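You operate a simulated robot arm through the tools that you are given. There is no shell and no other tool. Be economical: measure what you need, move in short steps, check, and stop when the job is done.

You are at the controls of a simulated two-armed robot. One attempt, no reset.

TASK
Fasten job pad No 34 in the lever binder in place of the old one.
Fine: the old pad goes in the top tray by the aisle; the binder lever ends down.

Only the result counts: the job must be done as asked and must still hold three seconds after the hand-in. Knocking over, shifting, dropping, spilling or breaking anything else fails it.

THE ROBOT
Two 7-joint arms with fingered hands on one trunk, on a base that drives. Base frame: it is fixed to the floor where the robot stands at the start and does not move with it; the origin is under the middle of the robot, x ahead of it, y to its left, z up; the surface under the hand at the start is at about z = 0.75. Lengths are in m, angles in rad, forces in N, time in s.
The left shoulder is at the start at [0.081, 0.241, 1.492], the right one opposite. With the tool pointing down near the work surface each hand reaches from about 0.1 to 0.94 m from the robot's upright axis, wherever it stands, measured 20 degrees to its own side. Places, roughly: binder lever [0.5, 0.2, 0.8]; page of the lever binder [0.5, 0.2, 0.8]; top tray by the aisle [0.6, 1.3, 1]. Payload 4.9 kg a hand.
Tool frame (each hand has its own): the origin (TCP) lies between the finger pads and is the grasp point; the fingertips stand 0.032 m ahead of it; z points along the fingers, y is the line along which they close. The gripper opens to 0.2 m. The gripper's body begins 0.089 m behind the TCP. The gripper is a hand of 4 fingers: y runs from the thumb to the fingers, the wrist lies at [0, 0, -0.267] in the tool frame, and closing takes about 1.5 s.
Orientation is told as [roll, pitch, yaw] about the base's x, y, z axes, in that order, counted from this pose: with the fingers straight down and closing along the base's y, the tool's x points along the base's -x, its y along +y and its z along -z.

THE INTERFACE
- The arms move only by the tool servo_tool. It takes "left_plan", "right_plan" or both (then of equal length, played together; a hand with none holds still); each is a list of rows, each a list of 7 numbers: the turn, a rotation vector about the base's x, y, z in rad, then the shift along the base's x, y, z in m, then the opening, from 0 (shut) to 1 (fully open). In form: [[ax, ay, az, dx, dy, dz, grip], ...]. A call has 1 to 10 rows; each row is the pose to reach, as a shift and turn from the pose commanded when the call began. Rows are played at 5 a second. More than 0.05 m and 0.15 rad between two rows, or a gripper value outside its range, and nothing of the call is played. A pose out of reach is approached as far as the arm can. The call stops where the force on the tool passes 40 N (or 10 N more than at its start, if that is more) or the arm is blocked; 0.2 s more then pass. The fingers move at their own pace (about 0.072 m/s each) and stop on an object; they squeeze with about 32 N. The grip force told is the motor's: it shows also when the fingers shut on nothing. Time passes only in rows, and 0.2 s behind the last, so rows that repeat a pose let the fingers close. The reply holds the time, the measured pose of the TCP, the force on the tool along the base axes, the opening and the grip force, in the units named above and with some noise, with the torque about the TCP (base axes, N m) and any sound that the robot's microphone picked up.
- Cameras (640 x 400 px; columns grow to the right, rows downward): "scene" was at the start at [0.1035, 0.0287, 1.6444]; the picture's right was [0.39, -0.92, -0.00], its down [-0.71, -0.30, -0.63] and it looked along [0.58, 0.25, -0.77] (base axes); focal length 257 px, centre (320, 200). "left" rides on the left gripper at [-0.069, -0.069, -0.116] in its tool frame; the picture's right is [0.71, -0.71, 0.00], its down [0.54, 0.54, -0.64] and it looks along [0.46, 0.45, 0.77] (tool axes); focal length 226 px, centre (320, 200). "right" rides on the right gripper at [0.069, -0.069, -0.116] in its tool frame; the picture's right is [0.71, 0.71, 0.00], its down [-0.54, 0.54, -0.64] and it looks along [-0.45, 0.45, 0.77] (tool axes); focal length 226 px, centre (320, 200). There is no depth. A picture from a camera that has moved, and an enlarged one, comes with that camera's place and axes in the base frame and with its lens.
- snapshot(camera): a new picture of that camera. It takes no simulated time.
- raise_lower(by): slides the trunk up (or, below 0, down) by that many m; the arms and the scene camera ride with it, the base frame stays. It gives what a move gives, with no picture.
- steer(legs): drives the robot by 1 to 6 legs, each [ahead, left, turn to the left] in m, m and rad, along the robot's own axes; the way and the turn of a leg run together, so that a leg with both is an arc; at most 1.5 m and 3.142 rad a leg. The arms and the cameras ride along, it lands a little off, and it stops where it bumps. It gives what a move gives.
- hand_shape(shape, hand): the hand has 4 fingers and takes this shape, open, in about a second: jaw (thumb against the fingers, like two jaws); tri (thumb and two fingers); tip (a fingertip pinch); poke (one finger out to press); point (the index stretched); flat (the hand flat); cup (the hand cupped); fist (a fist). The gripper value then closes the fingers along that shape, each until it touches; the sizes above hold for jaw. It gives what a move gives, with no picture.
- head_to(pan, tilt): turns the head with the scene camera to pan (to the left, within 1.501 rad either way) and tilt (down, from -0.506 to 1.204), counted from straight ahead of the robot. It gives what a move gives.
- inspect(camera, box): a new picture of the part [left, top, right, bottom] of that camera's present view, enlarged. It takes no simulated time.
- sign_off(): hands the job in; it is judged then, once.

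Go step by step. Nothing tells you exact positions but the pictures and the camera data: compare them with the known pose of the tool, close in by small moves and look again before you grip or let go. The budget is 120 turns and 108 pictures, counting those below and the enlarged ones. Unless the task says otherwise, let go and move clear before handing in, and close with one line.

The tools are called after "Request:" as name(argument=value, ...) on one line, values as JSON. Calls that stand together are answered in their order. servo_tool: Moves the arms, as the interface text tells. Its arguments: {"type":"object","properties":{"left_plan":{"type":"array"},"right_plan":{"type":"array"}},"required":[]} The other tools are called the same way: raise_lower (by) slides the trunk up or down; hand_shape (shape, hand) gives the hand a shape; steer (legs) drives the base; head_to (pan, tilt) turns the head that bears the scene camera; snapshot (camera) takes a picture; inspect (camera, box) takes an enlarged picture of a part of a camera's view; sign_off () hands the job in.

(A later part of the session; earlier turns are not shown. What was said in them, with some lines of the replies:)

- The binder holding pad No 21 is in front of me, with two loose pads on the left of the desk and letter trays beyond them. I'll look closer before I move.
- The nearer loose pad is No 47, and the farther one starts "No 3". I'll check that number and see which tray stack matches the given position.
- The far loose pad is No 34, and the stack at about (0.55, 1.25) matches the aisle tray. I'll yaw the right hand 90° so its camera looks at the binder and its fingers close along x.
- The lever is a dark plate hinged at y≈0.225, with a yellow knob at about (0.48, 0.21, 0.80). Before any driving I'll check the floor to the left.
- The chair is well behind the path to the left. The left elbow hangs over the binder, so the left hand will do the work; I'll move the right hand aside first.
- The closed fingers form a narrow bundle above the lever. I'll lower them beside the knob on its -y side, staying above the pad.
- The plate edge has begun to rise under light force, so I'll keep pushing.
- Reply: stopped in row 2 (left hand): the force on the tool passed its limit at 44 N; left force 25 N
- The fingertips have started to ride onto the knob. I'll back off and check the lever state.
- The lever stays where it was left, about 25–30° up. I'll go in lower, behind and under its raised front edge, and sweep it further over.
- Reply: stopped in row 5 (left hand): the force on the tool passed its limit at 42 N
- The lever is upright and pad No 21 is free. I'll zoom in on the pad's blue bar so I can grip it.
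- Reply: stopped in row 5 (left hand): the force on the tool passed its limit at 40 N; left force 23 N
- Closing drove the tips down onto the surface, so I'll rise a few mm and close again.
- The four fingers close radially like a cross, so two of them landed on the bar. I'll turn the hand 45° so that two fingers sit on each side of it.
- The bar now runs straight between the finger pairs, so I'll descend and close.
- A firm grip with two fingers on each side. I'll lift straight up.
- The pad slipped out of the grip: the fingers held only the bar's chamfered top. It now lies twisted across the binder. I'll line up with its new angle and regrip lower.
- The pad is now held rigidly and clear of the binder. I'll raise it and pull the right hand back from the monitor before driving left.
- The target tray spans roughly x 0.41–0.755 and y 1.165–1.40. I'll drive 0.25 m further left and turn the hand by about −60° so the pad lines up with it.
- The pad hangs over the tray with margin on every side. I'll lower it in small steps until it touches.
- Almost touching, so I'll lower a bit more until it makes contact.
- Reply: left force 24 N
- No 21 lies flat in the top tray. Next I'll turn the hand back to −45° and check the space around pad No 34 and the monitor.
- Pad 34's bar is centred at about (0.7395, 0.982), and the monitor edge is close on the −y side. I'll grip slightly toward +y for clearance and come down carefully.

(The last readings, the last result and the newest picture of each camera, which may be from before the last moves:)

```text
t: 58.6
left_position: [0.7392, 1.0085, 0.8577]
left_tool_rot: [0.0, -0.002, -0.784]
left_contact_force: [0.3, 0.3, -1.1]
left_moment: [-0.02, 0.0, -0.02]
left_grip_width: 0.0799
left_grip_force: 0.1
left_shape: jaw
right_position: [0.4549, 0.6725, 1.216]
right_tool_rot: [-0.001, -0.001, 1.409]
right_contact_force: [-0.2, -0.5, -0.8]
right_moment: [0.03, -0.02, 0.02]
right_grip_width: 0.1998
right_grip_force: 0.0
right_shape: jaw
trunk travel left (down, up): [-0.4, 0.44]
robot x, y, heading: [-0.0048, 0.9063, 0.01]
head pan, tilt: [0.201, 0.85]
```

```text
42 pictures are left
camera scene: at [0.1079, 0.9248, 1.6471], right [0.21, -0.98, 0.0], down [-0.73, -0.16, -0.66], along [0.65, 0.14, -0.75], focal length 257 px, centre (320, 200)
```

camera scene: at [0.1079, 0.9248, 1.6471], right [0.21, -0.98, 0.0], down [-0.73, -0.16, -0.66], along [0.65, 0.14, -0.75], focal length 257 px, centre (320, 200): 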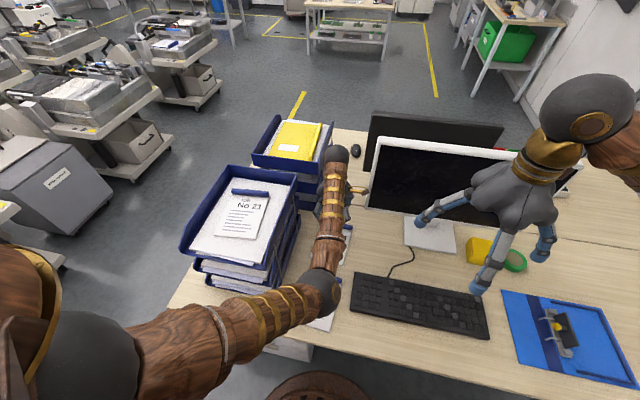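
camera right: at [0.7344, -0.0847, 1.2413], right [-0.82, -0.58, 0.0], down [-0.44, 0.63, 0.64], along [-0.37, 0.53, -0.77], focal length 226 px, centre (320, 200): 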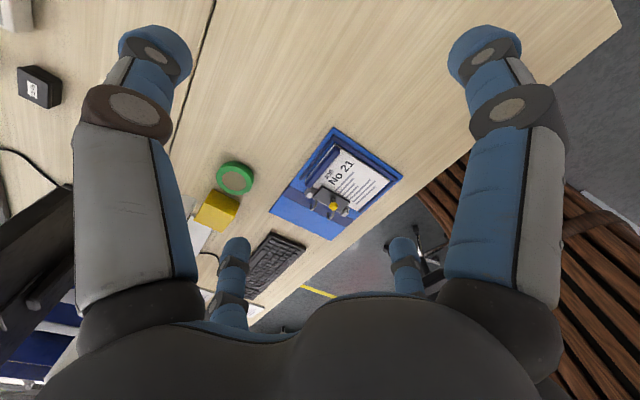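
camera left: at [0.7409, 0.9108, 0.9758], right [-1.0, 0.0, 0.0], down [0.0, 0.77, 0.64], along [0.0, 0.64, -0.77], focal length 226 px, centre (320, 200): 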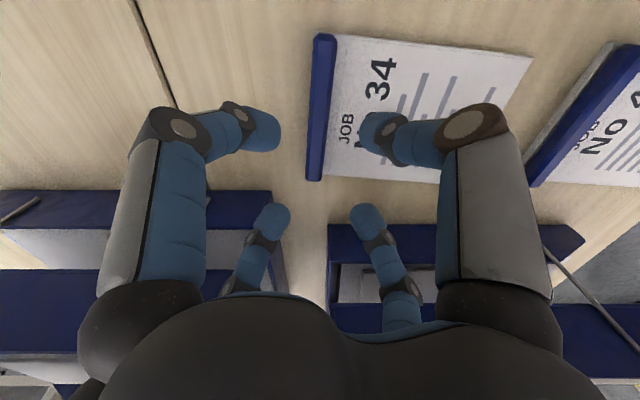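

Request:
servo_tool(left_plan=[[0, 0, -0.08, 0.004, 0, -0.02, 0.4], [0, 0, -0.08, 0.005, 0, -0.04, 0.4], [0, 0, -0.08, 0.005, 0, -0.052, 0.4], [0, 0, -0.08, 0.005, 0, -0.058, 0.4], [0, 0, -0.08, 0.005, 0, -0.062, 0.4]])

Request:
inspect(camera="left", box=[200, 20, 440, 220])

```text
t: 59.8
left_position: [0.7453, 1.0066, 0.7973]
left_tool_rot: [0.003, -0.003, -0.865]
left_contact_force: [0.6, 0.1, 0.2]
left_moment: [0.04, 0.0, -0.01]
left_grip_width: 0.0796
left_grip_force: 0.1
left_shape: jaw
right_position: [0.4556, 0.6731, 1.2163]
right_tool_rot: [-0.001, 0.0, 1.409]
right_contact_force: [0.5, 0.0, -0.1]
right_moment: [-0.02, -0.02, 0.01]
right_grip_width: 0.2001
right_grip_force: 0.0
right_shape: jaw
trunk travel left (down, up): [-0.4, 0.44]
robot x, y, heading: [-0.003, 0.9086, 0.014]
head pan, tilt: [0.201, 0.85]
```

```text
2.00 times, centred on (320, 120) of left
camera zoom: at [0.7383, 0.9106, 0.9142], right [-1.0, 0.08, 0.0], down [0.06, 0.76, 0.64], along [0.05, 0.64, -0.77], focal length 452 px, centre (320, 360)
```

zoom: 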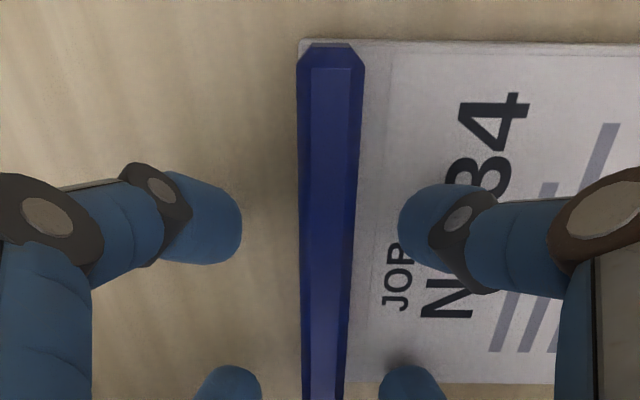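

Request:
servo_tool(left_plan=[[0, 0, 0.01, -0.001, 0, -0.003, 0.4], [0, 0, 0.01, -0.001, 0, -0.006, 0.4], [0, 0, 0.01, -0.001, 0, -0.009, 0.35]])

```text
t: 60.6
left_position: [0.7435, 1.0053, 0.7903]
left_tool_rot: [0.005, -0.006, -0.857]
left_contact_force: [-1.9, 2.1, 26.1]
left_moment: [-0.07, 1.02, -0.13]
left_grip_width: 0.0656
left_grip_force: 0.1
left_shape: jaw
right_position: [0.4532, 0.6725, 1.217]
right_tool_rot: [-0.001, 0.001, 1.409]
right_contact_force: [-0.1, 0.2, 0.2]
right_moment: [0.02, -0.03, -0.03]
right_grip_width: 0.1998
right_grip_force: 0.1
right_shape: jaw
trunk travel left (down, up): [-0.4, 0.44]
robot x, y, heading: [-0.0006, 0.9095, 0.015]
head pan, tilt: [0.201, 0.85]
```

Request:
servo_tool(left_plan=[[0, 0, 0, 0, 0, 0.005, 0.35], [0, 0, 0, 0, 0, 0.005, 0.1], [0, 0, 0, 0, 0, 0.005, 0], [0, 0, 0, 0, 0, 0.005, 0], [0, 0, 0, 0, 0, 0.005, 0], [0, 0, 0, 0, 0, 0.01, 0], [0, 0, 0, 0, 0, 0.02, 0], [0, 0, 0, 0, 0, 0.03, 0]])

Request:
snapshot(camera="left")

```text
t: 62.4
left_position: [0.7439, 1.0047, 0.8172]
left_tool_rot: [0.002, -0.002, -0.855]
left_contact_force: [0.3, 0.8, -1.9]
left_moment: [0.0, -0.13, -0.04]
left_grip_width: 0.0386
left_grip_force: 31.8
left_shape: jaw
right_position: [0.4556, 0.6723, 1.2154]
right_tool_rot: [0.0, 0.001, 1.409]
right_contact_force: [0.5, -0.8, 0.0]
right_moment: [-0.01, -0.01, -0.02]
right_grip_width: 0.2
right_grip_force: 0.0
right_shape: jaw
trunk travel left (down, up): [-0.4, 0.44]
robot x, y, heading: [-0.0014, 0.9104, 0.013]
head pan, tilt: [0.201, 0.85]
```

```text
40 pictures are left
camera left: at [0.7372, 0.9088, 0.934], right [-1.0, 0.07, 0.0], down [0.05, 0.76, 0.64], along [0.05, 0.64, -0.77], focal length 226 px, centre (320, 200)
```

left: 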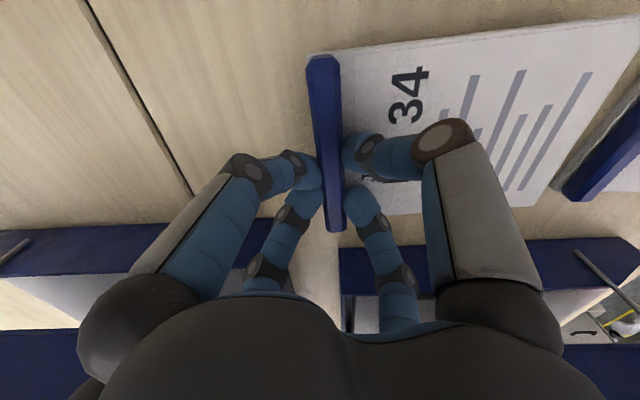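

No 34 is held rigidly. I'll raise it, pull it back from the monitor, and look at the empty binder.

Request:
servo_tool(left_plan=[[0, 0, 0, 0, 0, 0.04, 0], [0, 0, 0, 0, 0, 0.08, 0], [0, 0, 0, 0, 0, 0.12, 0], [0, 0, 0, 0, 0, 0.16, 0], [0, 0, 0, 0, 0, 0.2, 0], [0, 0, 0, 0, 0, 0.24, 0], [0, 0, -0.01, -0.03, 0, 0.28, 0], [0, 0, -0.02, -0.07, -0.01, 0.32, 0], [0, 0, -0.03, -0.11, -0.02, 0.35, 0], [0, 0, -0.04, -0.15, -0.03, 0.38, 0]])

Request:
servo_tool(left_plan=[[0, 0, 0, -0.02, -0.04, 0, 0], [0, 0, 0, -0.04, -0.08, 0, 0], [0, 0, 0, -0.05, -0.1, 0, 0]])

Request:
snapshot(camera="scene")

```text
refused: row 8 steps farther than a row can; nothing moved
```

```text
t: 63.2
left_position: [0.6938, 0.9086, 0.8145]
left_tool_rot: [0.004, -0.001, -0.856]
left_contact_force: [-0.1, -1.3, -1.2]
left_moment: [0.04, -0.13, -0.02]
left_grip_width: 0.0384
left_grip_force: 31.5
left_shape: jaw
right_position: [0.4552, 0.6726, 1.2163]
right_tool_rot: [0.0, 0.001, 1.409]
right_contact_force: [-0.8, -1.1, 0.4]
right_moment: [-0.01, 0.0, 0.0]
right_grip_width: 0.1998
right_grip_force: 0.1
right_shape: jaw
trunk travel left (down, up): [-0.4, 0.44]
robot x, y, heading: [-0.0041, 0.9084, 0.012]
head pan, tilt: [0.201, 0.85]
```

```text
39 pictures are left
camera scene: at [0.1078, 0.9249, 1.6471], right [0.21, -0.98, 0.0], down [-0.73, -0.16, -0.66], along [0.65, 0.14, -0.75], focal length 257 px, centre (320, 200)
```

scene: 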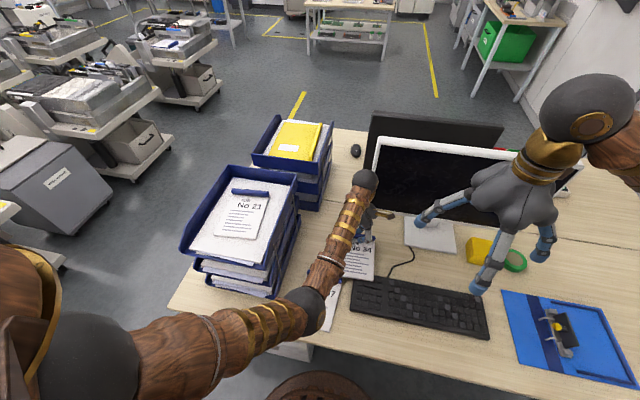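

One call was refused and the short sideways move ran low, but it touched nothing. Raising straight up now.

Request:
servo_tool(left_plan=[[0, 0, 0, 0, 0, 0.04, 0], [0, 0, 0, 0, 0, 0.08, 0], [0, 0, 0, 0, 0, 0.12, 0], [0, 0, 0, 0, 0, 0.16, 0], [0, 0, 0, 0, 0, 0.2, 0], [0, 0, 0, 0, 0, 0.24, 0], [0, 0, -0.01, -0.02, 0, 0.28, 0], [0, 0, -0.02, -0.045, 0, 0.32, 0], [0, 0, -0.03, -0.08, 0, 0.35, 0], [0, 0, -0.04, -0.11, 0, 0.38, 0]])

Request:
snapshot(camera="scene")

```text
t: 65.4
left_position: [0.5835, 0.906, 1.1955]
left_tool_rot: [0.004, -0.002, -0.895]
left_contact_force: [-0.3, -0.3, -1.1]
left_moment: [0.03, -0.13, 0.0]
left_grip_width: 0.0374
left_grip_force: 32.2
left_shape: jaw
right_position: [0.4534, 0.6738, 1.2165]
right_tool_rot: [-0.001, -0.001, 1.409]
right_contact_force: [-0.7, 0.1, 0.5]
right_moment: [-0.01, -0.02, 0.0]
right_grip_width: 0.1999
right_grip_force: 0.0
right_shape: jaw
trunk travel left (down, up): [-0.4, 0.44]
robot x, y, heading: [0.0018, 0.9094, 0.007]
head pan, tilt: [0.201, 0.85]
```

```text
38 pictures are left
camera scene: at [0.1053, 0.9244, 1.6472], right [0.21, -0.98, 0.0], down [-0.73, -0.16, -0.66], along [0.65, 0.14, -0.75], focal length 257 px, centre (320, 200)
```

scene: 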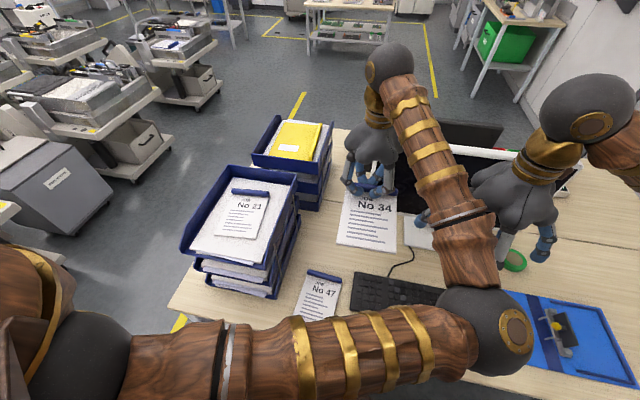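

Held well and nothing else disturbed. I'll drive back right in front of the binder.

Request:
steer(legs=[[0, -0.45, 0], [0, -0.45, -0.01]])

Request:
snapshot(camera="scene")

Request:
snapshot(camera="left")

```text
t: 70.3
left_position: [0.592, 0.0185, 1.1939]
left_tool_rot: [0.002, -0.002, -0.904]
left_contact_force: [-0.1, 0.1, -1.6]
left_moment: [0.01, -0.12, 0.01]
left_grip_width: 0.0377
left_grip_force: 32.4
left_shape: jaw
right_position: [0.4583, -0.2146, 1.2163]
right_tool_rot: [0.0, 0.002, 1.401]
right_contact_force: [0.7, 0.0, -0.4]
right_moment: [0.0, -0.01, -0.01]
right_grip_width: 0.1999
right_grip_force: 0.1
right_shape: jaw
trunk travel left (down, up): [-0.4, 0.44]
robot x, y, heading: [0.003, 0.0256, 0.002]
head pan, tilt: [0.201, 0.85]
```

```text
37 pictures are left
camera scene: at [0.1133, 0.0417, 1.6471], right [0.2, -0.98, 0.0], down [-0.74, -0.15, -0.66], along [0.65, 0.13, -0.75], focal length 257 px, centre (320, 200)
```

scene: 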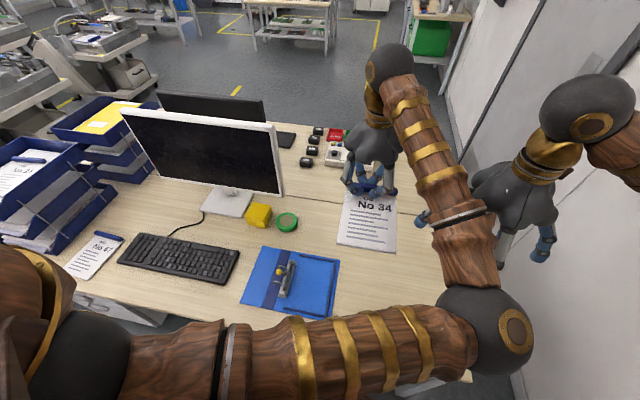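

```text
36 pictures are left
camera left: at [0.5808, -0.0779, 1.3116], right [-0.99, 0.12, 0.0], down [0.09, 0.76, 0.64], along [0.08, 0.64, -0.77], focal length 226 px, centre (320, 200)
```

left: 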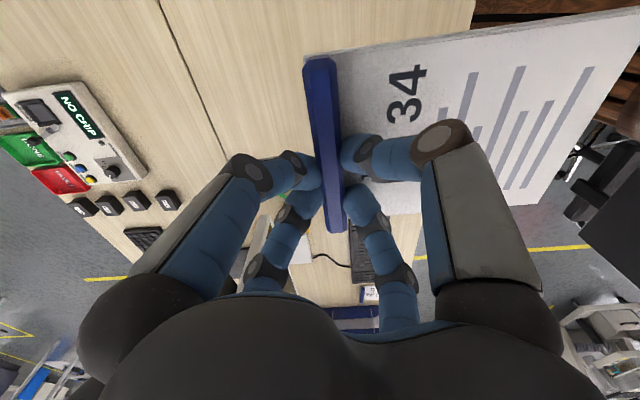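

Request:
inspect(camera="scene", box=[235, 235, 355, 325])

```text
4.44 times, centred on (295, 280) of scene
camera zoom: at [0.1133, 0.0417, 1.6471], right [0.2, -0.98, 0.0], down [-0.74, -0.15, -0.66], along [0.65, 0.13, -0.75], focal length 1144 px, centre (431, -156)
```

zoom: 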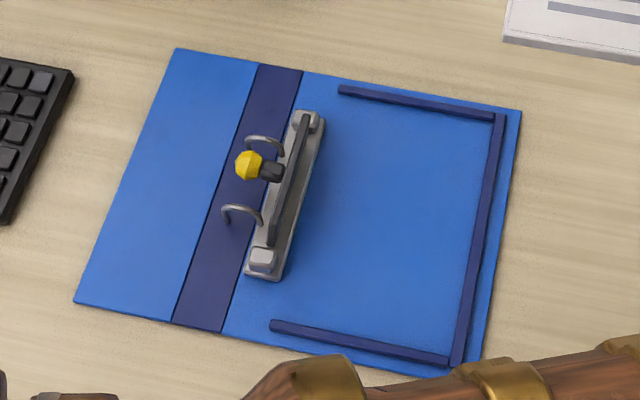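

The binder's pocket spans x≈0.385–0.58 and y≈0.085–0.222. Allowing for the bar's offset in the hand, I'm aiming the TCP at (0.569, 0.167).

Request:
servo_tool(left_plan=[[0, 0, 0, -0.006, 0.037, 0, 0], [0, 0, 0, -0.012, 0.074, 0, 0], [0, 0, 0, -0.018, 0.111, 0, 0], [0, 0, 0, -0.023, 0.148, 0, 0], [0, 0, 0, -0.023, 0.148, -0.05, 0], [0, 0, 0, -0.023, 0.148, -0.1, 0], [0, 0, 0, -0.023, 0.148, -0.15, 0], [0, 0, 0, -0.023, 0.148, -0.2, 0], [0, 0, 0, -0.023, 0.148, -0.25, 0], [0, 0, 0, -0.023, 0.148, -0.3, 0]])

Request:
snapshot(camera="left")

Request:
inspect(camera="scene", box=[235, 205, 395, 325])

```text
t: 72.5
left_position: [0.5702, 0.1661, 0.8974]
left_tool_rot: [0.001, -0.003, -0.903]
left_contact_force: [-0.6, 0.6, -1.6]
left_moment: [0.02, -0.1, -0.01]
left_grip_width: 0.0374
left_grip_force: 32.4
left_shape: jaw
right_position: [0.4591, -0.2134, 1.2151]
right_tool_rot: [-0.001, 0.001, 1.401]
right_contact_force: [0.1, 0.7, 0.5]
right_moment: [-0.05, 0.04, -0.01]
right_grip_width: 0.2001
right_grip_force: 0.1
right_shape: jaw
trunk travel left (down, up): [-0.4, 0.44]
robot x, y, heading: [0.0073, 0.0277, -0.0]
head pan, tilt: [0.201, 0.85]
```

```text
34 pictures are left
camera left: at [0.5597, 0.07, 1.0142], right [-0.99, 0.12, 0.0], down [0.09, 0.76, 0.64], along [0.08, 0.64, -0.77], focal length 226 px, centre (320, 200)
```

left: 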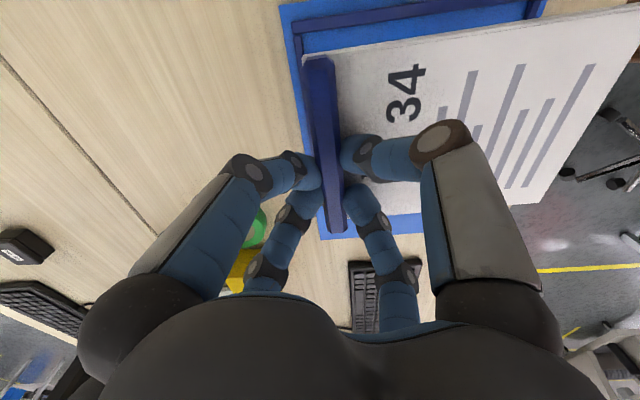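

```text
3.33 times, centred on (315, 265) of scene
camera zoom: at [0.1137, 0.0418, 1.6472], right [0.2, -0.98, 0.0], down [-0.74, -0.15, -0.66], along [0.65, 0.13, -0.75], focal length 858 px, centre (337, -17)
```

zoom: 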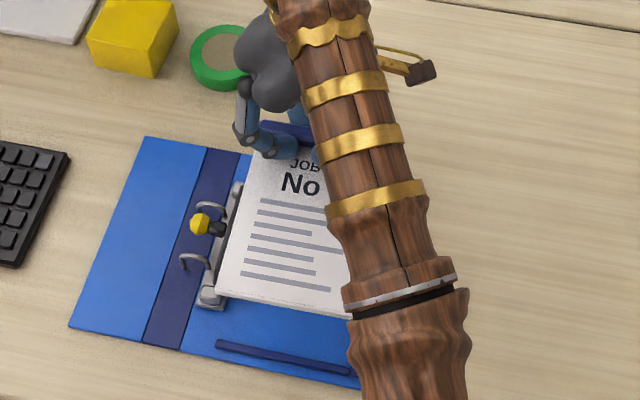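

Request:
servo_tool(left_plan=[[0, 0, 0, 0, 0, -0.03, 0], [0, 0, 0, 0, 0, -0.055, 0], [0, 0, 0, 0, 0, -0.07, 0], [0, 0, 0, 0, 0, -0.08, 0]])

Request:
snapshot(camera="left")

Request:
inspect(camera="scene", box=[235, 205, 395, 325])

```text
t: 73.5
left_position: [0.5684, 0.167, 0.8143]
left_tool_rot: [0.002, -0.002, -0.907]
left_contact_force: [-0.7, 0.4, -1.7]
left_moment: [0.0, -0.1, 0.01]
left_grip_width: 0.0372
left_grip_force: 32.1
left_shape: jaw
right_position: [0.4594, -0.2139, 1.2165]
right_tool_rot: [-0.002, 0.0, 1.401]
right_contact_force: [-0.6, -0.4, 0.4]
right_moment: [-0.02, 0.0, -0.03]
right_grip_width: 0.1999
right_grip_force: 0.0
right_shape: jaw
trunk travel left (down, up): [-0.4, 0.44]
robot x, y, heading: [0.0006, 0.0284, 0.0]
head pan, tilt: [0.201, 0.85]
```

```text
32 pictures are left
camera left: at [0.5588, 0.0699, 0.9321], right [-0.99, 0.12, 0.0], down [0.09, 0.76, 0.64], along [0.08, 0.64, -0.77], focal length 226 px, centre (320, 200)
```

left: 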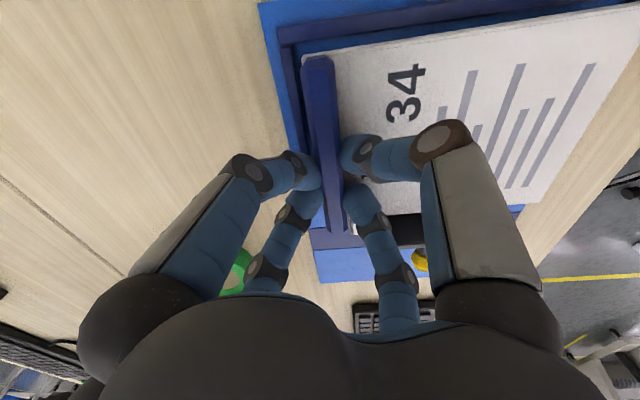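

```text
3.33 times, centred on (315, 265) of scene
camera zoom: at [0.1134, 0.041, 1.6471], right [0.2, -0.98, 0.0], down [-0.74, -0.15, -0.66], along [0.65, 0.13, -0.75], focal length 858 px, centre (337, -17)
```

zoom: 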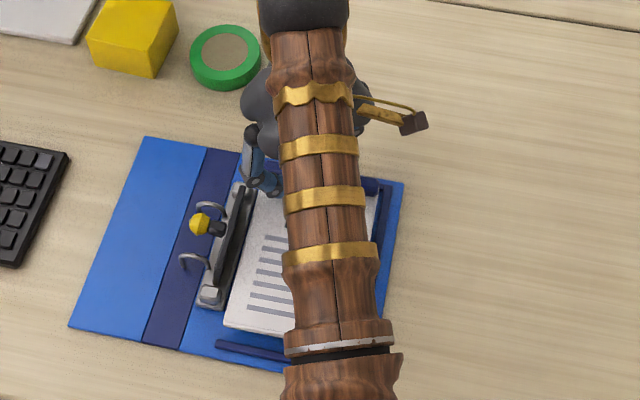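

The fit looks right with a few mm of margin. I'll nudge 3 mm to +y and lower to contact.

Request:
servo_tool(left_plan=[[0, 0, 0, 0.001, 0.003, -0.004, 0], [0, 0, 0, 0.001, 0.003, -0.008, 0], [0, 0, 0, 0.001, 0.003, -0.012, 0], [0, 0, 0, 0.001, 0.003, -0.015, 0]])

Request:
snapshot(camera="left")

```text
t: 74.5
left_position: [0.5704, 0.1686, 0.8]
left_tool_rot: [0.002, -0.001, -0.906]
left_contact_force: [0.5, 0.5, -1.5]
left_moment: [0.03, -0.15, -0.04]
left_grip_width: 0.0375
left_grip_force: 32.2
left_shape: jaw
right_position: [0.459, -0.2155, 1.2172]
right_tool_rot: [0.001, 0.0, 1.4]
right_contact_force: [-0.9, 0.3, -0.2]
right_moment: [0.01, -0.02, 0.0]
right_grip_width: 0.1998
right_grip_force: 0.1
right_shape: jaw
trunk travel left (down, up): [-0.4, 0.44]
robot x, y, heading: [0.0067, 0.0266, 0.002]
head pan, tilt: [0.201, 0.85]
```

```text
30 pictures are left
camera left: at [0.5591, 0.0729, 0.9169], right [-0.99, 0.12, 0.0], down [0.09, 0.76, 0.64], along [0.08, 0.64, -0.77], focal length 226 px, centre (320, 200)
```

left: 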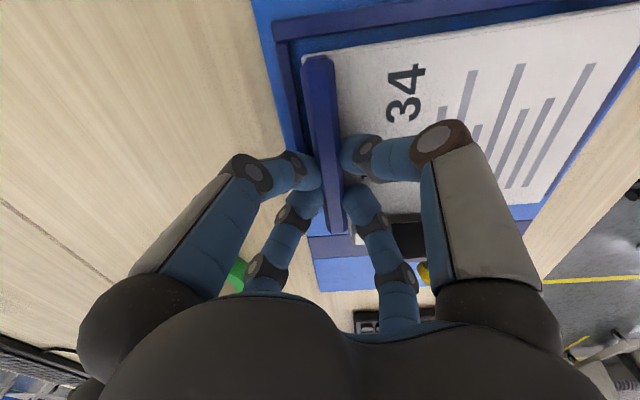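

Request:
servo_tool(left_plan=[[0, 0, 0, 0, 0, -0.002, 0], [0, 0, 0, 0, 0, -0.004, 0], [0, 0, 0, 0, 0, -0.006, 0]])

Request:
inspect(camera="left", box=[260, 0, 640, 260])

```text
t: 75.3
left_position: [0.5703, 0.1692, 0.7958]
left_tool_rot: [0.004, -0.002, -0.904]
left_contact_force: [3.3, 0.3, 8.5]
left_moment: [-0.01, -0.18, -0.03]
left_grip_width: 0.0369
left_grip_force: 32.1
left_shape: jaw
right_position: [0.4579, -0.2146, 1.2172]
right_tool_rot: [0.001, -0.001, 1.401]
right_contact_force: [0.2, 0.7, -0.3]
right_moment: [0.02, -0.01, 0.02]
right_grip_width: 0.2
right_grip_force: 0.1
right_shape: jaw
trunk travel left (down, up): [-0.4, 0.44]
robot x, y, heading: [0.0072, 0.0274, -0.002]
head pan, tilt: [0.201, 0.85]
```

```text
1.54 times, centred on (450, 130) of left
camera zoom: at [0.558, 0.0727, 0.9119], right [-0.99, 0.12, -0.01], down [0.09, 0.76, 0.64], along [0.08, 0.64, -0.77], focal length 348 px, centre (120, 308)
```

zoom: 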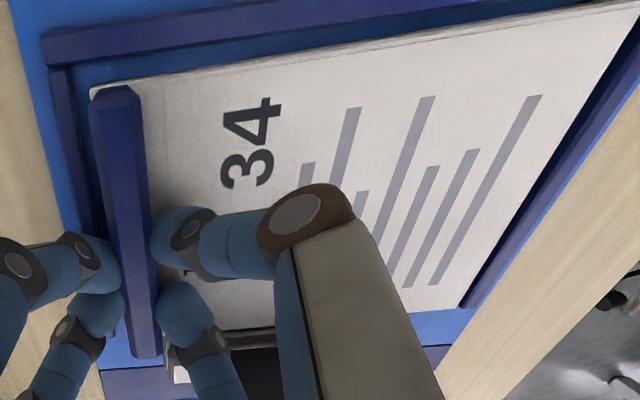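

The pad is touching down but rotated slightly, with its near-right corner close to the rail. I'll lift a touch, rotate about −0.035, and lower again.

Request:
servo_tool(left_plan=[[0, 0, 0, 0, 0, 0.006, 0], [0, 0, -0.035, 0.0, 0.0, 0.006, 0], [0, 0, -0.035, 0.0, 0.0, 0.003, 0], [0, 0, -0.035, 0.0, 0.0, 0.0, 0], [0, 0, -0.035, 0.0, 0.0, -0.001, 0]])

Request:
inspect(camera="left", box=[260, 0, 640, 260])

Request:
inspect(camera="scene", box=[235, 205, 395, 325])

```text
t: 76.5
left_position: [0.5685, 0.1684, 0.7935]
left_tool_rot: [0.004, -0.003, -0.939]
left_contact_force: [-0.1, -0.4, 21.4]
left_moment: [-0.14, -0.02, -0.09]
left_grip_width: 0.0373
left_grip_force: 32.3
left_shape: jaw
right_position: [0.4579, -0.2152, 1.2163]
right_tool_rot: [0.0, 0.0, 1.399]
right_contact_force: [0.7, 0.2, 0.1]
right_moment: [-0.02, 0.0, 0.01]
right_grip_width: 0.2
right_grip_force: 0.1
right_shape: jaw
trunk travel left (down, up): [-0.4, 0.44]
robot x, y, heading: [0.0024, 0.0254, 0.004]
head pan, tilt: [0.201, 0.85]
```

```text
1.54 times, centred on (450, 130) of left
camera zoom: at [0.5548, 0.0729, 0.9118], right [-0.99, 0.15, -0.01], down [0.11, 0.76, 0.64], along [0.1, 0.63, -0.77], focal length 348 px, centre (120, 308)
```

zoom: 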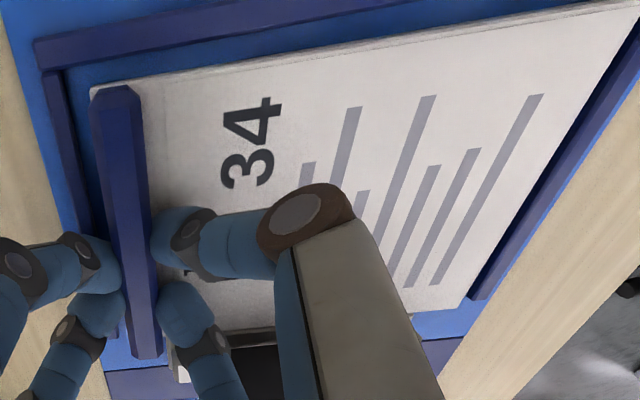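

```text
3.33 times, centred on (315, 265) of scene
camera zoom: at [0.1118, 0.0403, 1.6476], right [0.2, -0.98, 0.0], down [-0.74, -0.15, -0.66], along [0.65, 0.13, -0.75], focal length 858 px, centre (337, -17)
```

zoom: 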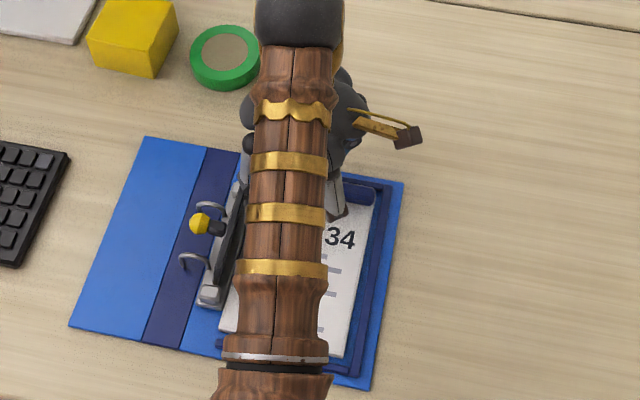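

The pad is parallel to the rails and seated, so I'll release and lift away.

Request:
servo_tool(left_plan=[[0, 0, 0, 0, 0, 0.003, 0], [0, 0, 0, 0, 0, 0.003, 0.1], [0, 0, 0, 0, 0, 0.004, 0.3], [0, 0, 0, 0, 0, 0.004, 0.35], [0, 0, 0, 0, 0, 0.02, 0.35], [0, 0, 0, 0, 0, 0.05, 0.35], [0, 0, 0, 0, 0, 0.1, 0.35], [0, 0, 0, 0.05, 0, 0.12, 0.35], [0, 0, 0, 0.1, 0, 0.14, 0.35]])

Request:
inspect(camera="scene", box=[235, 235, 355, 325])

Request:
snapshot(camera="left")

```text
refused: row 8 steps farther than a row can; nothing moved
```

```text
4.44 times, centred on (295, 280) of scene
camera zoom: at [0.1118, 0.0403, 1.6476], right [0.2, -0.98, 0.0], down [-0.74, -0.15, -0.66], along [0.65, 0.13, -0.75], focal length 1144 px, centre (431, -156)
```

zoom: 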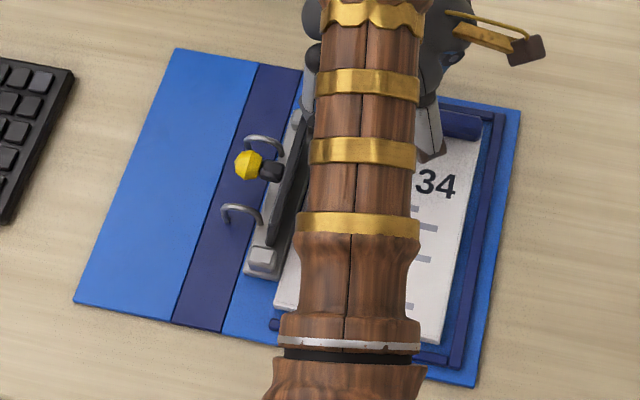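

```text
25 pictures are left
camera left: at [0.5548, 0.0729, 0.9118], right [-0.99, 0.15, -0.01], down [0.11, 0.76, 0.64], along [0.1, 0.63, -0.77], focal length 226 px, centre (320, 200)
```

left: 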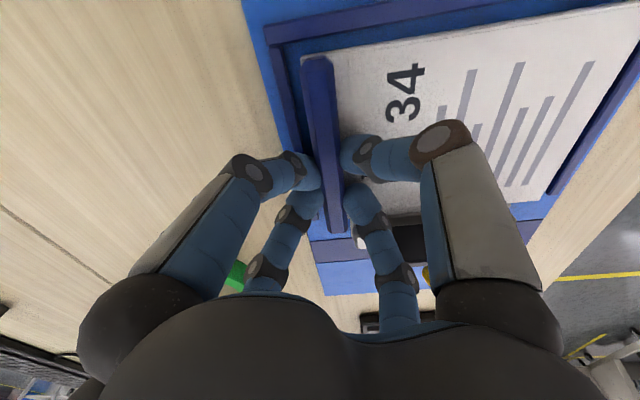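

That call had one step too large and was refused. I'll release again with smaller steps.

Request:
servo_tool(left_plan=[[0, 0, 0, 0, 0, 0.003, 0], [0, 0, 0, 0, 0, 0.003, 0.1], [0, 0, 0, 0, 0, 0.004, 0.3], [0, 0, 0, 0, 0, 0.004, 0.35], [0, 0, 0, 0, 0, 0.02, 0.35], [0, 0, 0, 0, 0, 0.05, 0.35], [0, 0, 0, 0, 0, 0.09, 0.35], [0, 0, 0, 0.03, 0, 0.12, 0.35], [0, 0, 0, 0.06, 0, 0.14, 0.35]])

Request:
snapshot(camera="left")

Request:
inspect(camera="scene", box=[235, 235, 355, 325])

```text
t: 78.5
left_position: [0.6321, 0.1688, 0.9309]
left_tool_rot: [0.002, -0.002, -0.939]
left_contact_force: [-0.1, 0.7, 0.3]
left_moment: [0.02, 0.01, 0.01]
left_grip_width: 0.07
left_grip_force: 0.0
left_shape: jaw
right_position: [0.4595, -0.2145, 1.2149]
right_tool_rot: [-0.002, 0.0, 1.403]
right_contact_force: [0.5, 0.2, -0.7]
right_moment: [0.0, 0.0, 0.0]
right_grip_width: 0.1999
right_grip_force: 0.1
right_shape: jaw
trunk travel left (down, up): [-0.4, 0.44]
robot x, y, heading: [0.0024, 0.0251, 0.004]
head pan, tilt: [0.201, 0.85]
```

```text
24 pictures are left
camera left: at [0.6178, 0.0731, 1.0484], right [-0.99, 0.15, 0.0], down [0.12, 0.76, 0.64], along [0.1, 0.64, -0.77], focal length 226 px, centre (320, 200)
```

left: 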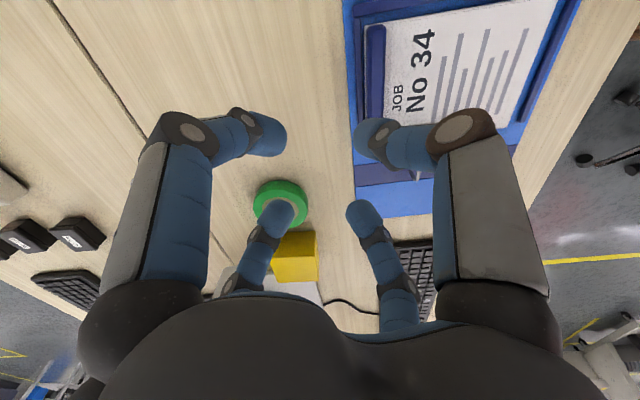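

```text
4.44 times, centred on (295, 280) of scene
camera zoom: at [0.1145, 0.0413, 1.6469], right [0.2, -0.98, 0.0], down [-0.74, -0.15, -0.66], along [0.65, 0.13, -0.75], focal length 1144 px, centre (431, -156)
```

zoom: 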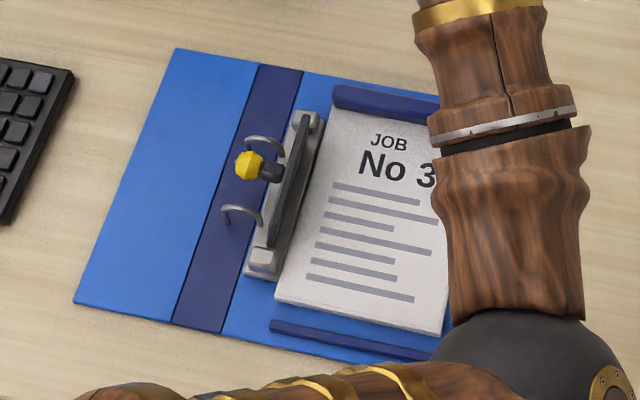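

No 34 sits squarely in the binder. To bring the lever down, I'll close the fingers, go to the +y side of the upright plate and push its top toward −y.

Request:
servo_tool(left_plan=[[0, 0, 0, -0.035, 0.03, 0.01, 0], [0, 0, 0, -0.07, 0.06, 0.01, 0], [0, 0, 0, -0.11, 0.085, 0.01, 0], [0, 0, 0, -0.147, 0.108, 0.0, 0], [0, 0, 0, -0.147, 0.108, -0.03, 0], [0, 0, 0, -0.147, 0.108, -0.06, 0], [0, 0, 0, -0.147, 0.108, -0.085, 0]])

Request:
snapshot(camera="left")

Request:
inspect(camera="scene", box=[235, 215, 355, 305])

```text
t: 80.1
left_position: [0.483, 0.2744, 0.8488]
left_tool_rot: [0.002, -0.002, -0.94]
left_contact_force: [0.0, 0.2, 0.5]
left_moment: [0.03, 0.0, -0.02]
left_grip_width: 0.0
left_grip_force: 32.1
left_shape: jaw
right_position: [0.4582, -0.2143, 1.2163]
right_tool_rot: [0.0, 0.0, 1.399]
right_contact_force: [0.8, 0.1, 0.0]
right_moment: [-0.02, -0.03, -0.02]
right_grip_width: 0.1998
right_grip_force: 0.2
right_shape: jaw
trunk travel left (down, up): [-0.4, 0.44]
robot x, y, heading: [0.0013, 0.0292, -0.002]
head pan, tilt: [0.201, 0.85]
```

```text
22 pictures are left
camera left: at [0.4681, 0.1786, 0.9652], right [-0.99, 0.15, 0.0], down [0.12, 0.76, 0.64], along [0.1, 0.64, -0.77], focal length 226 px, centre (320, 200)
```

left: 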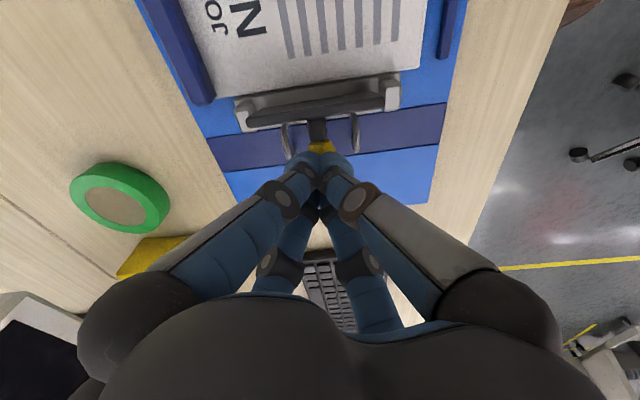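

```text
4.44 times, centred on (295, 260) of scene
camera zoom: at [0.113, 0.0409, 1.6472], right [0.2, -0.98, 0.0], down [-0.74, -0.15, -0.66], along [0.65, 0.13, -0.75], focal length 1144 px, centre (431, -67)
```

zoom: 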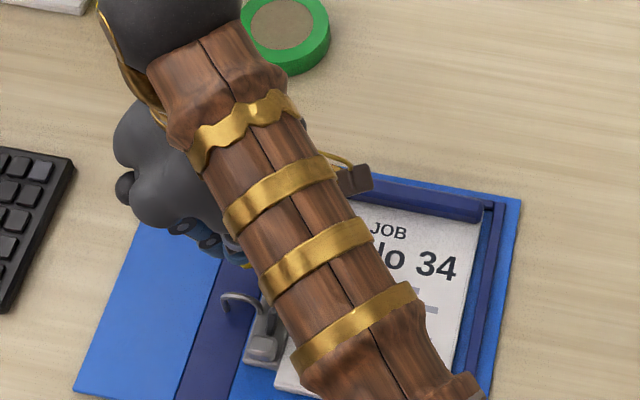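

The knob is right in front of the fingertips. I'll back off to its +y side, go slightly lower, and push the knob back over.

Request:
servo_tool(left_plan=[[0, 0, 0, -0.001, 0.02, 0.01, 0], [0, 0, 0, -0.001, 0.035, 0.0, 0], [0, 0, 0, -0.001, 0.035, -0.018, 0], [0, 0, 0, -0.001, 0.02, -0.018, 0], [0, 0, 0, -0.001, 0.01, -0.018, 0], [0, 0, 0, -0.001, 0.0, -0.018, 0], [0, 0, 0, -0.001, -0.01, -0.018, 0], [0, 0, 0, -0.001, -0.02, -0.018, 0]])

Request:
snapshot(camera="left")

```text
t: 81.9
left_position: [0.4796, 0.2558, 0.828]
left_tool_rot: [0.001, -0.002, -0.938]
left_contact_force: [0.2, -0.4, -0.7]
left_moment: [-0.01, -0.02, 0.0]
left_grip_width: 0.0
left_grip_force: 32.3
left_shape: jaw
right_position: [0.4587, -0.2155, 1.2153]
right_tool_rot: [0.0, 0.002, 1.398]
right_contact_force: [-1.1, -0.9, -0.3]
right_moment: [0.03, 0.0, -0.04]
right_grip_width: 0.1999
right_grip_force: 0.0
right_shape: jaw
trunk travel left (down, up): [-0.4, 0.44]
robot x, y, heading: [0.0058, 0.027, 0.001]
head pan, tilt: [0.201, 0.85]
```

```text
20 pictures are left
camera left: at [0.4663, 0.1604, 0.9461], right [-0.99, 0.15, 0.0], down [0.12, 0.76, 0.64], along [0.1, 0.64, -0.77], focal length 226 px, centre (320, 200)
```

left: 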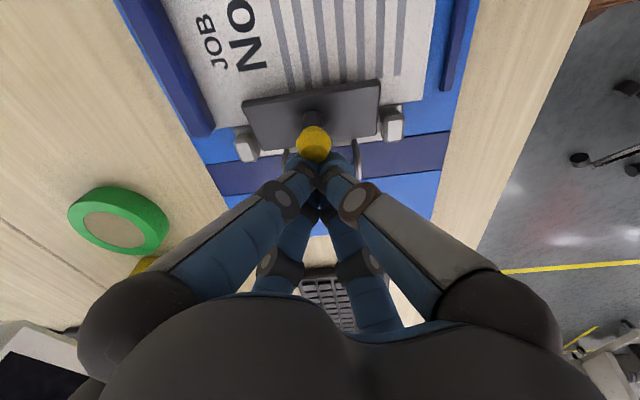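

The lever is swinging over nicely, so I'll keep pushing toward −y.

Request:
servo_tool(left_plan=[[0, 0, 0, 0, -0.008, 0, 0], [0, 0, 0, 0, -0.016, 0, 0], [0, 0, 0, 0, -0.024, 0, 0], [0, 0, 0, 0, -0.03, 0, 0]])

Request:
snapshot(camera="left")

```text
t: 83.0
left_position: [0.4813, 0.2395, 0.829]
left_tool_rot: [0.014, 0.012, -0.926]
left_contact_force: [1.2, 17.1, 5.1]
left_moment: [0.4, -0.09, 0.1]
left_grip_width: 0.0
left_grip_force: 31.5
left_shape: jaw
right_position: [0.4599, -0.2119, 1.2158]
right_tool_rot: [-0.001, 0.0, 1.403]
right_contact_force: [-0.8, -0.8, -0.4]
right_moment: [0.05, -0.01, 0.04]
right_grip_width: 0.2
right_grip_force: 0.1
right_shape: jaw
trunk travel left (down, up): [-0.4, 0.44]
robot x, y, heading: [0.0042, 0.0274, 0.009]
head pan, tilt: [0.201, 0.85]
stopped in row 4 (left hand): the force on the tool passed its limit at 44 N (the readings are from after the stop); the commanded pose is now the measured one
```

```text
19 pictures are left
camera left: at [0.4668, 0.1413, 0.9447], right [-0.99, 0.14, 0.0], down [0.1, 0.75, 0.66], along [0.09, 0.65, -0.75], focal length 226 px, centre (320, 200)
```

left: 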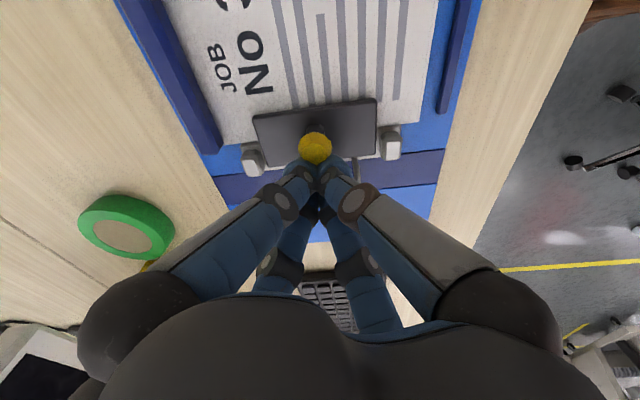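

Force has risen, so the lever is at or near its stop. I'll back off and check before pressing it down from above.

Request:
servo_tool(left_plan=[[0, 0, 0, 0, 0.015, 0.0, 0], [0, 0, 0, 0, 0.02, 0.03, 0], [0, 0, 0, 0, 0.01, 0.06, 0], [0, 0, 0, 0, -0.02, 0.07, 0], [0, 0, 0, 0, -0.04, 0.07, 0]])

Request:
snapshot(camera="left")

Request:
inspect(camera="scene", box=[235, 225, 355, 315])

```text
t: 84.2
left_position: [0.4798, 0.1942, 0.8986]
left_tool_rot: [0.01, 0.006, -0.93]
left_contact_force: [-0.3, -1.0, 0.1]
left_moment: [0.01, 0.01, 0.03]
left_grip_width: 0.0
left_grip_force: 31.7
left_shape: jaw
right_position: [0.4592, -0.213, 1.2148]
right_tool_rot: [0.0, 0.0, 1.403]
right_contact_force: [-0.5, 0.1, 0.0]
right_moment: [-0.03, 0.01, 0.02]
right_grip_width: 0.1998
right_grip_force: 0.0
right_shape: jaw
trunk travel left (down, up): [-0.4, 0.44]
robot x, y, heading: [0.006, 0.0281, 0.002]
head pan, tilt: [0.201, 0.85]
```

```text
18 pictures are left
camera left: at [0.4666, 0.0976, 1.0154], right [-0.99, 0.14, 0.0], down [0.11, 0.75, 0.65], along [0.1, 0.64, -0.76], focal length 226 px, centre (320, 200)
```

left: 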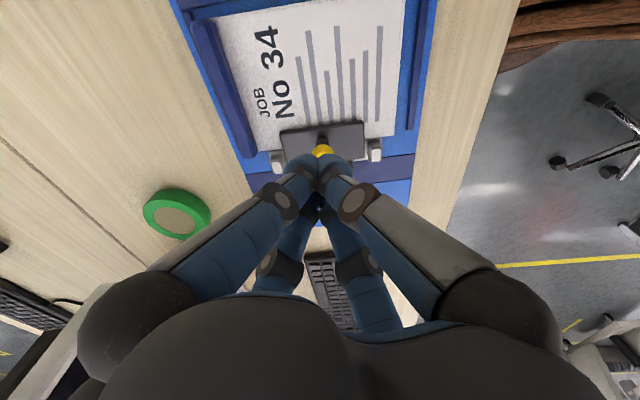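

```text
4.44 times, centred on (295, 270) of scene
camera zoom: at [0.1131, 0.0412, 1.6471], right [0.2, -0.98, 0.0], down [-0.74, -0.15, -0.66], along [0.65, 0.13, -0.75], focal length 1144 px, centre (431, -111)
```

zoom: 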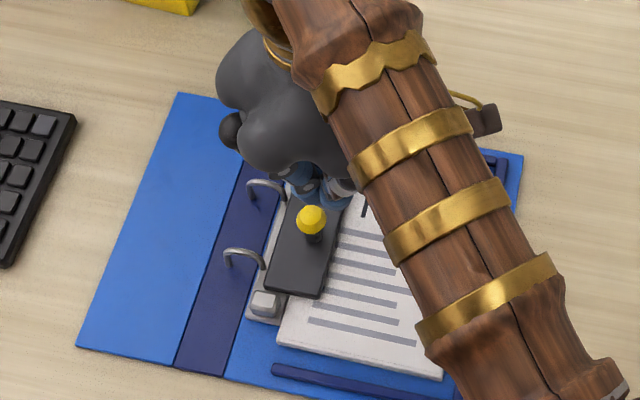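

The lever looks down. To be sure it's seated, I'll press gently on the plate beside the knob.

Request:
servo_tool(left_plan=[[0, 0, 0, -0.025, 0, -0.02, 0], [0, 0, 0, -0.027, 0, -0.05, 0], [0, 0, 0, -0.027, 0, -0.065, 0], [0, 0, 0, -0.027, 0, -0.072, 0], [0, 0, 0, -0.027, 0, -0.077, 0], [0, 0, 0, -0.027, 0, -0.082, 0], [0, 0, 0, -0.027, 0, -0.086, 0]])

```text
t: 85.8
left_position: [0.4506, 0.1927, 0.8145]
left_tool_rot: [0.011, 0.008, -0.932]
left_contact_force: [-11.8, -9.7, 15.9]
left_moment: [0.19, -0.29, -0.02]
left_grip_width: 0.0
left_grip_force: 32.8
left_shape: jaw
right_position: [0.4569, -0.2131, 1.2162]
right_tool_rot: [-0.002, -0.001, 1.402]
right_contact_force: [0.7, 1.0, 0.1]
right_moment: [0.0, -0.01, -0.02]
right_grip_width: 0.2
right_grip_force: 0.1
right_shape: jaw
trunk travel left (down, up): [-0.4, 0.44]
robot x, y, heading: [0.0031, 0.0266, 0.003]
head pan, tilt: [0.201, 0.85]
```

Request:
servo_tool(left_plan=[[0, 0, 0, 0, 0, 0.02, 0], [0, 0, 0, 0, 0, 0.06, 0], [0, 0, 0, 0, 0, 0.1, 0], [0, 0, 0, 0.03, 0.03, 0.13, 0], [0, 0, 0, 0.06, 0.06, 0.15, 0], [0, 0, 0, 0.09, 0.09, 0.17, 0], [0, 0, 0, 0.11, 0.12, 0.2, 0], [0, 0, 0, 0.13, 0.15, 0.23, 0]])

Request:
head_to(pan=0.25, tilt=1.0)

Request:
snapshot(camera="scene")

Request:
snapshot(camera="right")

```text
refused: row 4 steps farther than a row can; nothing moved
```

```text
t: 86.5
left_position: [0.4514, 0.193, 0.8131]
left_tool_rot: [0.012, 0.008, -0.931]
left_contact_force: [-14.0, -11.6, 13.7]
left_moment: [0.14, -0.17, -0.03]
left_grip_width: 0.0001
left_grip_force: 32.2
left_shape: jaw
right_position: [0.4579, -0.2137, 1.2179]
right_tool_rot: [-0.002, -0.001, 1.403]
right_contact_force: [-0.3, 0.1, -0.5]
right_moment: [-0.02, 0.01, 0.0]
right_grip_width: 0.1999
right_grip_force: 0.0
right_shape: jaw
trunk travel left (down, up): [-0.4, 0.44]
robot x, y, heading: [0.0028, 0.0291, 0.004]
head pan, tilt: [0.25, 1.0]
```

```text
16 pictures are left
camera scene: at [0.1013, 0.0414, 1.6362], right [0.25, -0.97, 0.0], down [-0.81, -0.21, -0.54], along [0.52, 0.14, -0.84], focal length 257 px, centre (320, 200)
```

scene: 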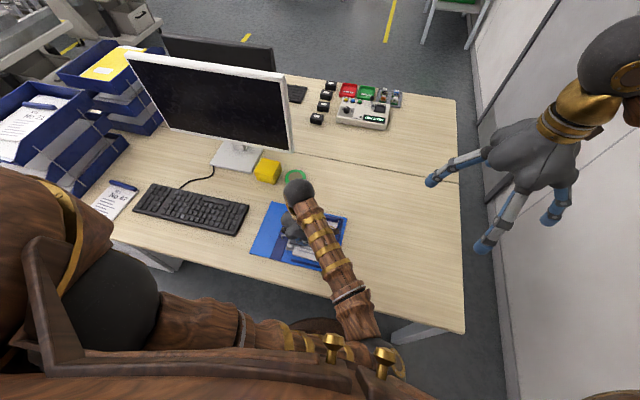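

```text
15 pictures are left
camera right: at [0.5145, -0.2944, 1.332], right [-0.82, -0.58, 0.0], down [-0.44, 0.62, 0.64], along [-0.37, 0.53, -0.77], focal length 226 px, centre (320, 200)
```

right: 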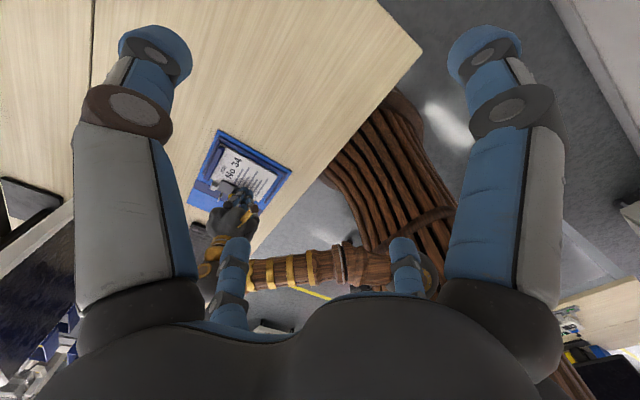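

Request:
servo_tool(left_plan=[[0, 0, 0, 0, 0, 0.02, 0], [0, 0, 0, 0, 0, 0.06, 0], [0, 0, 0, 0, 0, 0.1, 0], [0, 0, 0, 0.02, 0.03, 0.12, 0], [0, 0, 0, 0.04, 0.06, 0.14, 0], [0, 0, 0, 0.06, 0.09, 0.16, 0], [0, 0, 0, 0.08, 0.12, 0.18, 0], [0, 0, 0, 0.1, 0.15, 0.2, 0]])

Request:
inspect(camera="scene", box=[245, 190, 365, 275])

Request:
inspect(camera="right", box=[180, 125, 300, 225])

```text
t: 88.2
left_position: [0.5498, 0.3471, 1.0112]
left_tool_rot: [0.007, 0.007, -0.931]
left_contact_force: [0.1, 0.3, -0.9]
left_moment: [-0.01, 0.03, 0.0]
left_grip_width: 0.0
left_grip_force: 31.9
left_shape: jaw
right_position: [0.4602, -0.2112, 1.2154]
right_tool_rot: [0.0, 0.002, 1.403]
right_contact_force: [-0.1, -0.8, -0.3]
right_moment: [0.0, 0.02, 0.01]
right_grip_width: 0.2
right_grip_force: 0.1
right_shape: jaw
trunk travel left (down, up): [-0.4, 0.44]
robot x, y, heading: [0.0035, 0.0274, 0.002]
head pan, tilt: [0.25, 1.0]
```

```text
4.71 times, centred on (305, 232) of scene
camera zoom: at [0.1051, 0.0447, 1.6358], right [0.25, -0.97, 0.0], down [-0.81, -0.21, -0.54], along [0.52, 0.13, -0.84], focal length 1211 px, centre (391, 47)
```

zoom: 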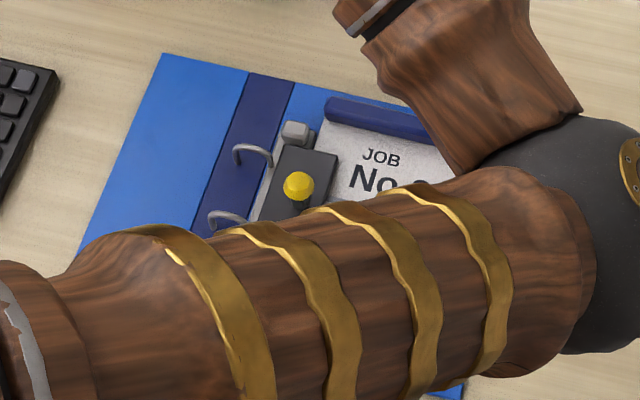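

```text
4.00 times, centred on (240, 175) of right
camera zoom: at [0.5176, -0.2916, 1.3314], right [-0.82, -0.58, 0.0], down [-0.44, 0.63, 0.64], along [-0.37, 0.52, -0.77], focal length 904 px, centre (640, 300)
```

zoom: 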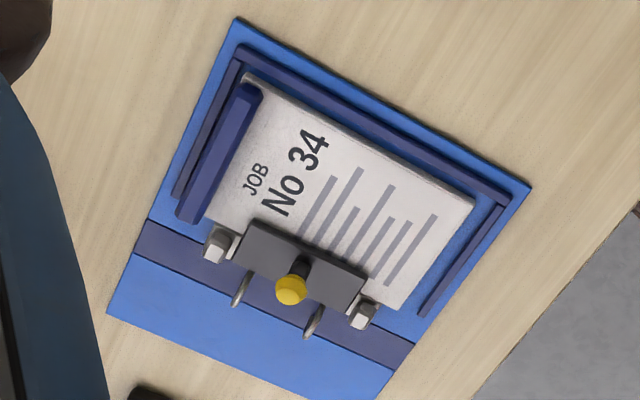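

The right camera shows No 34 inside the rails and clamped. The knob is back at its original closed position (y≈0.213), No 21 is in the top aisle tray, and both hands are clear, so I'm handing in.

Request:
sign_off()

```text
The job is handed in.
```

Job pad No 34 is in the lever binder with the lever down, and the old pad, No 21, lies in the top tray by the aisle. No 21 slipped once while I was lifting it out; I re-gripped it, and nothing else looked disturbed.
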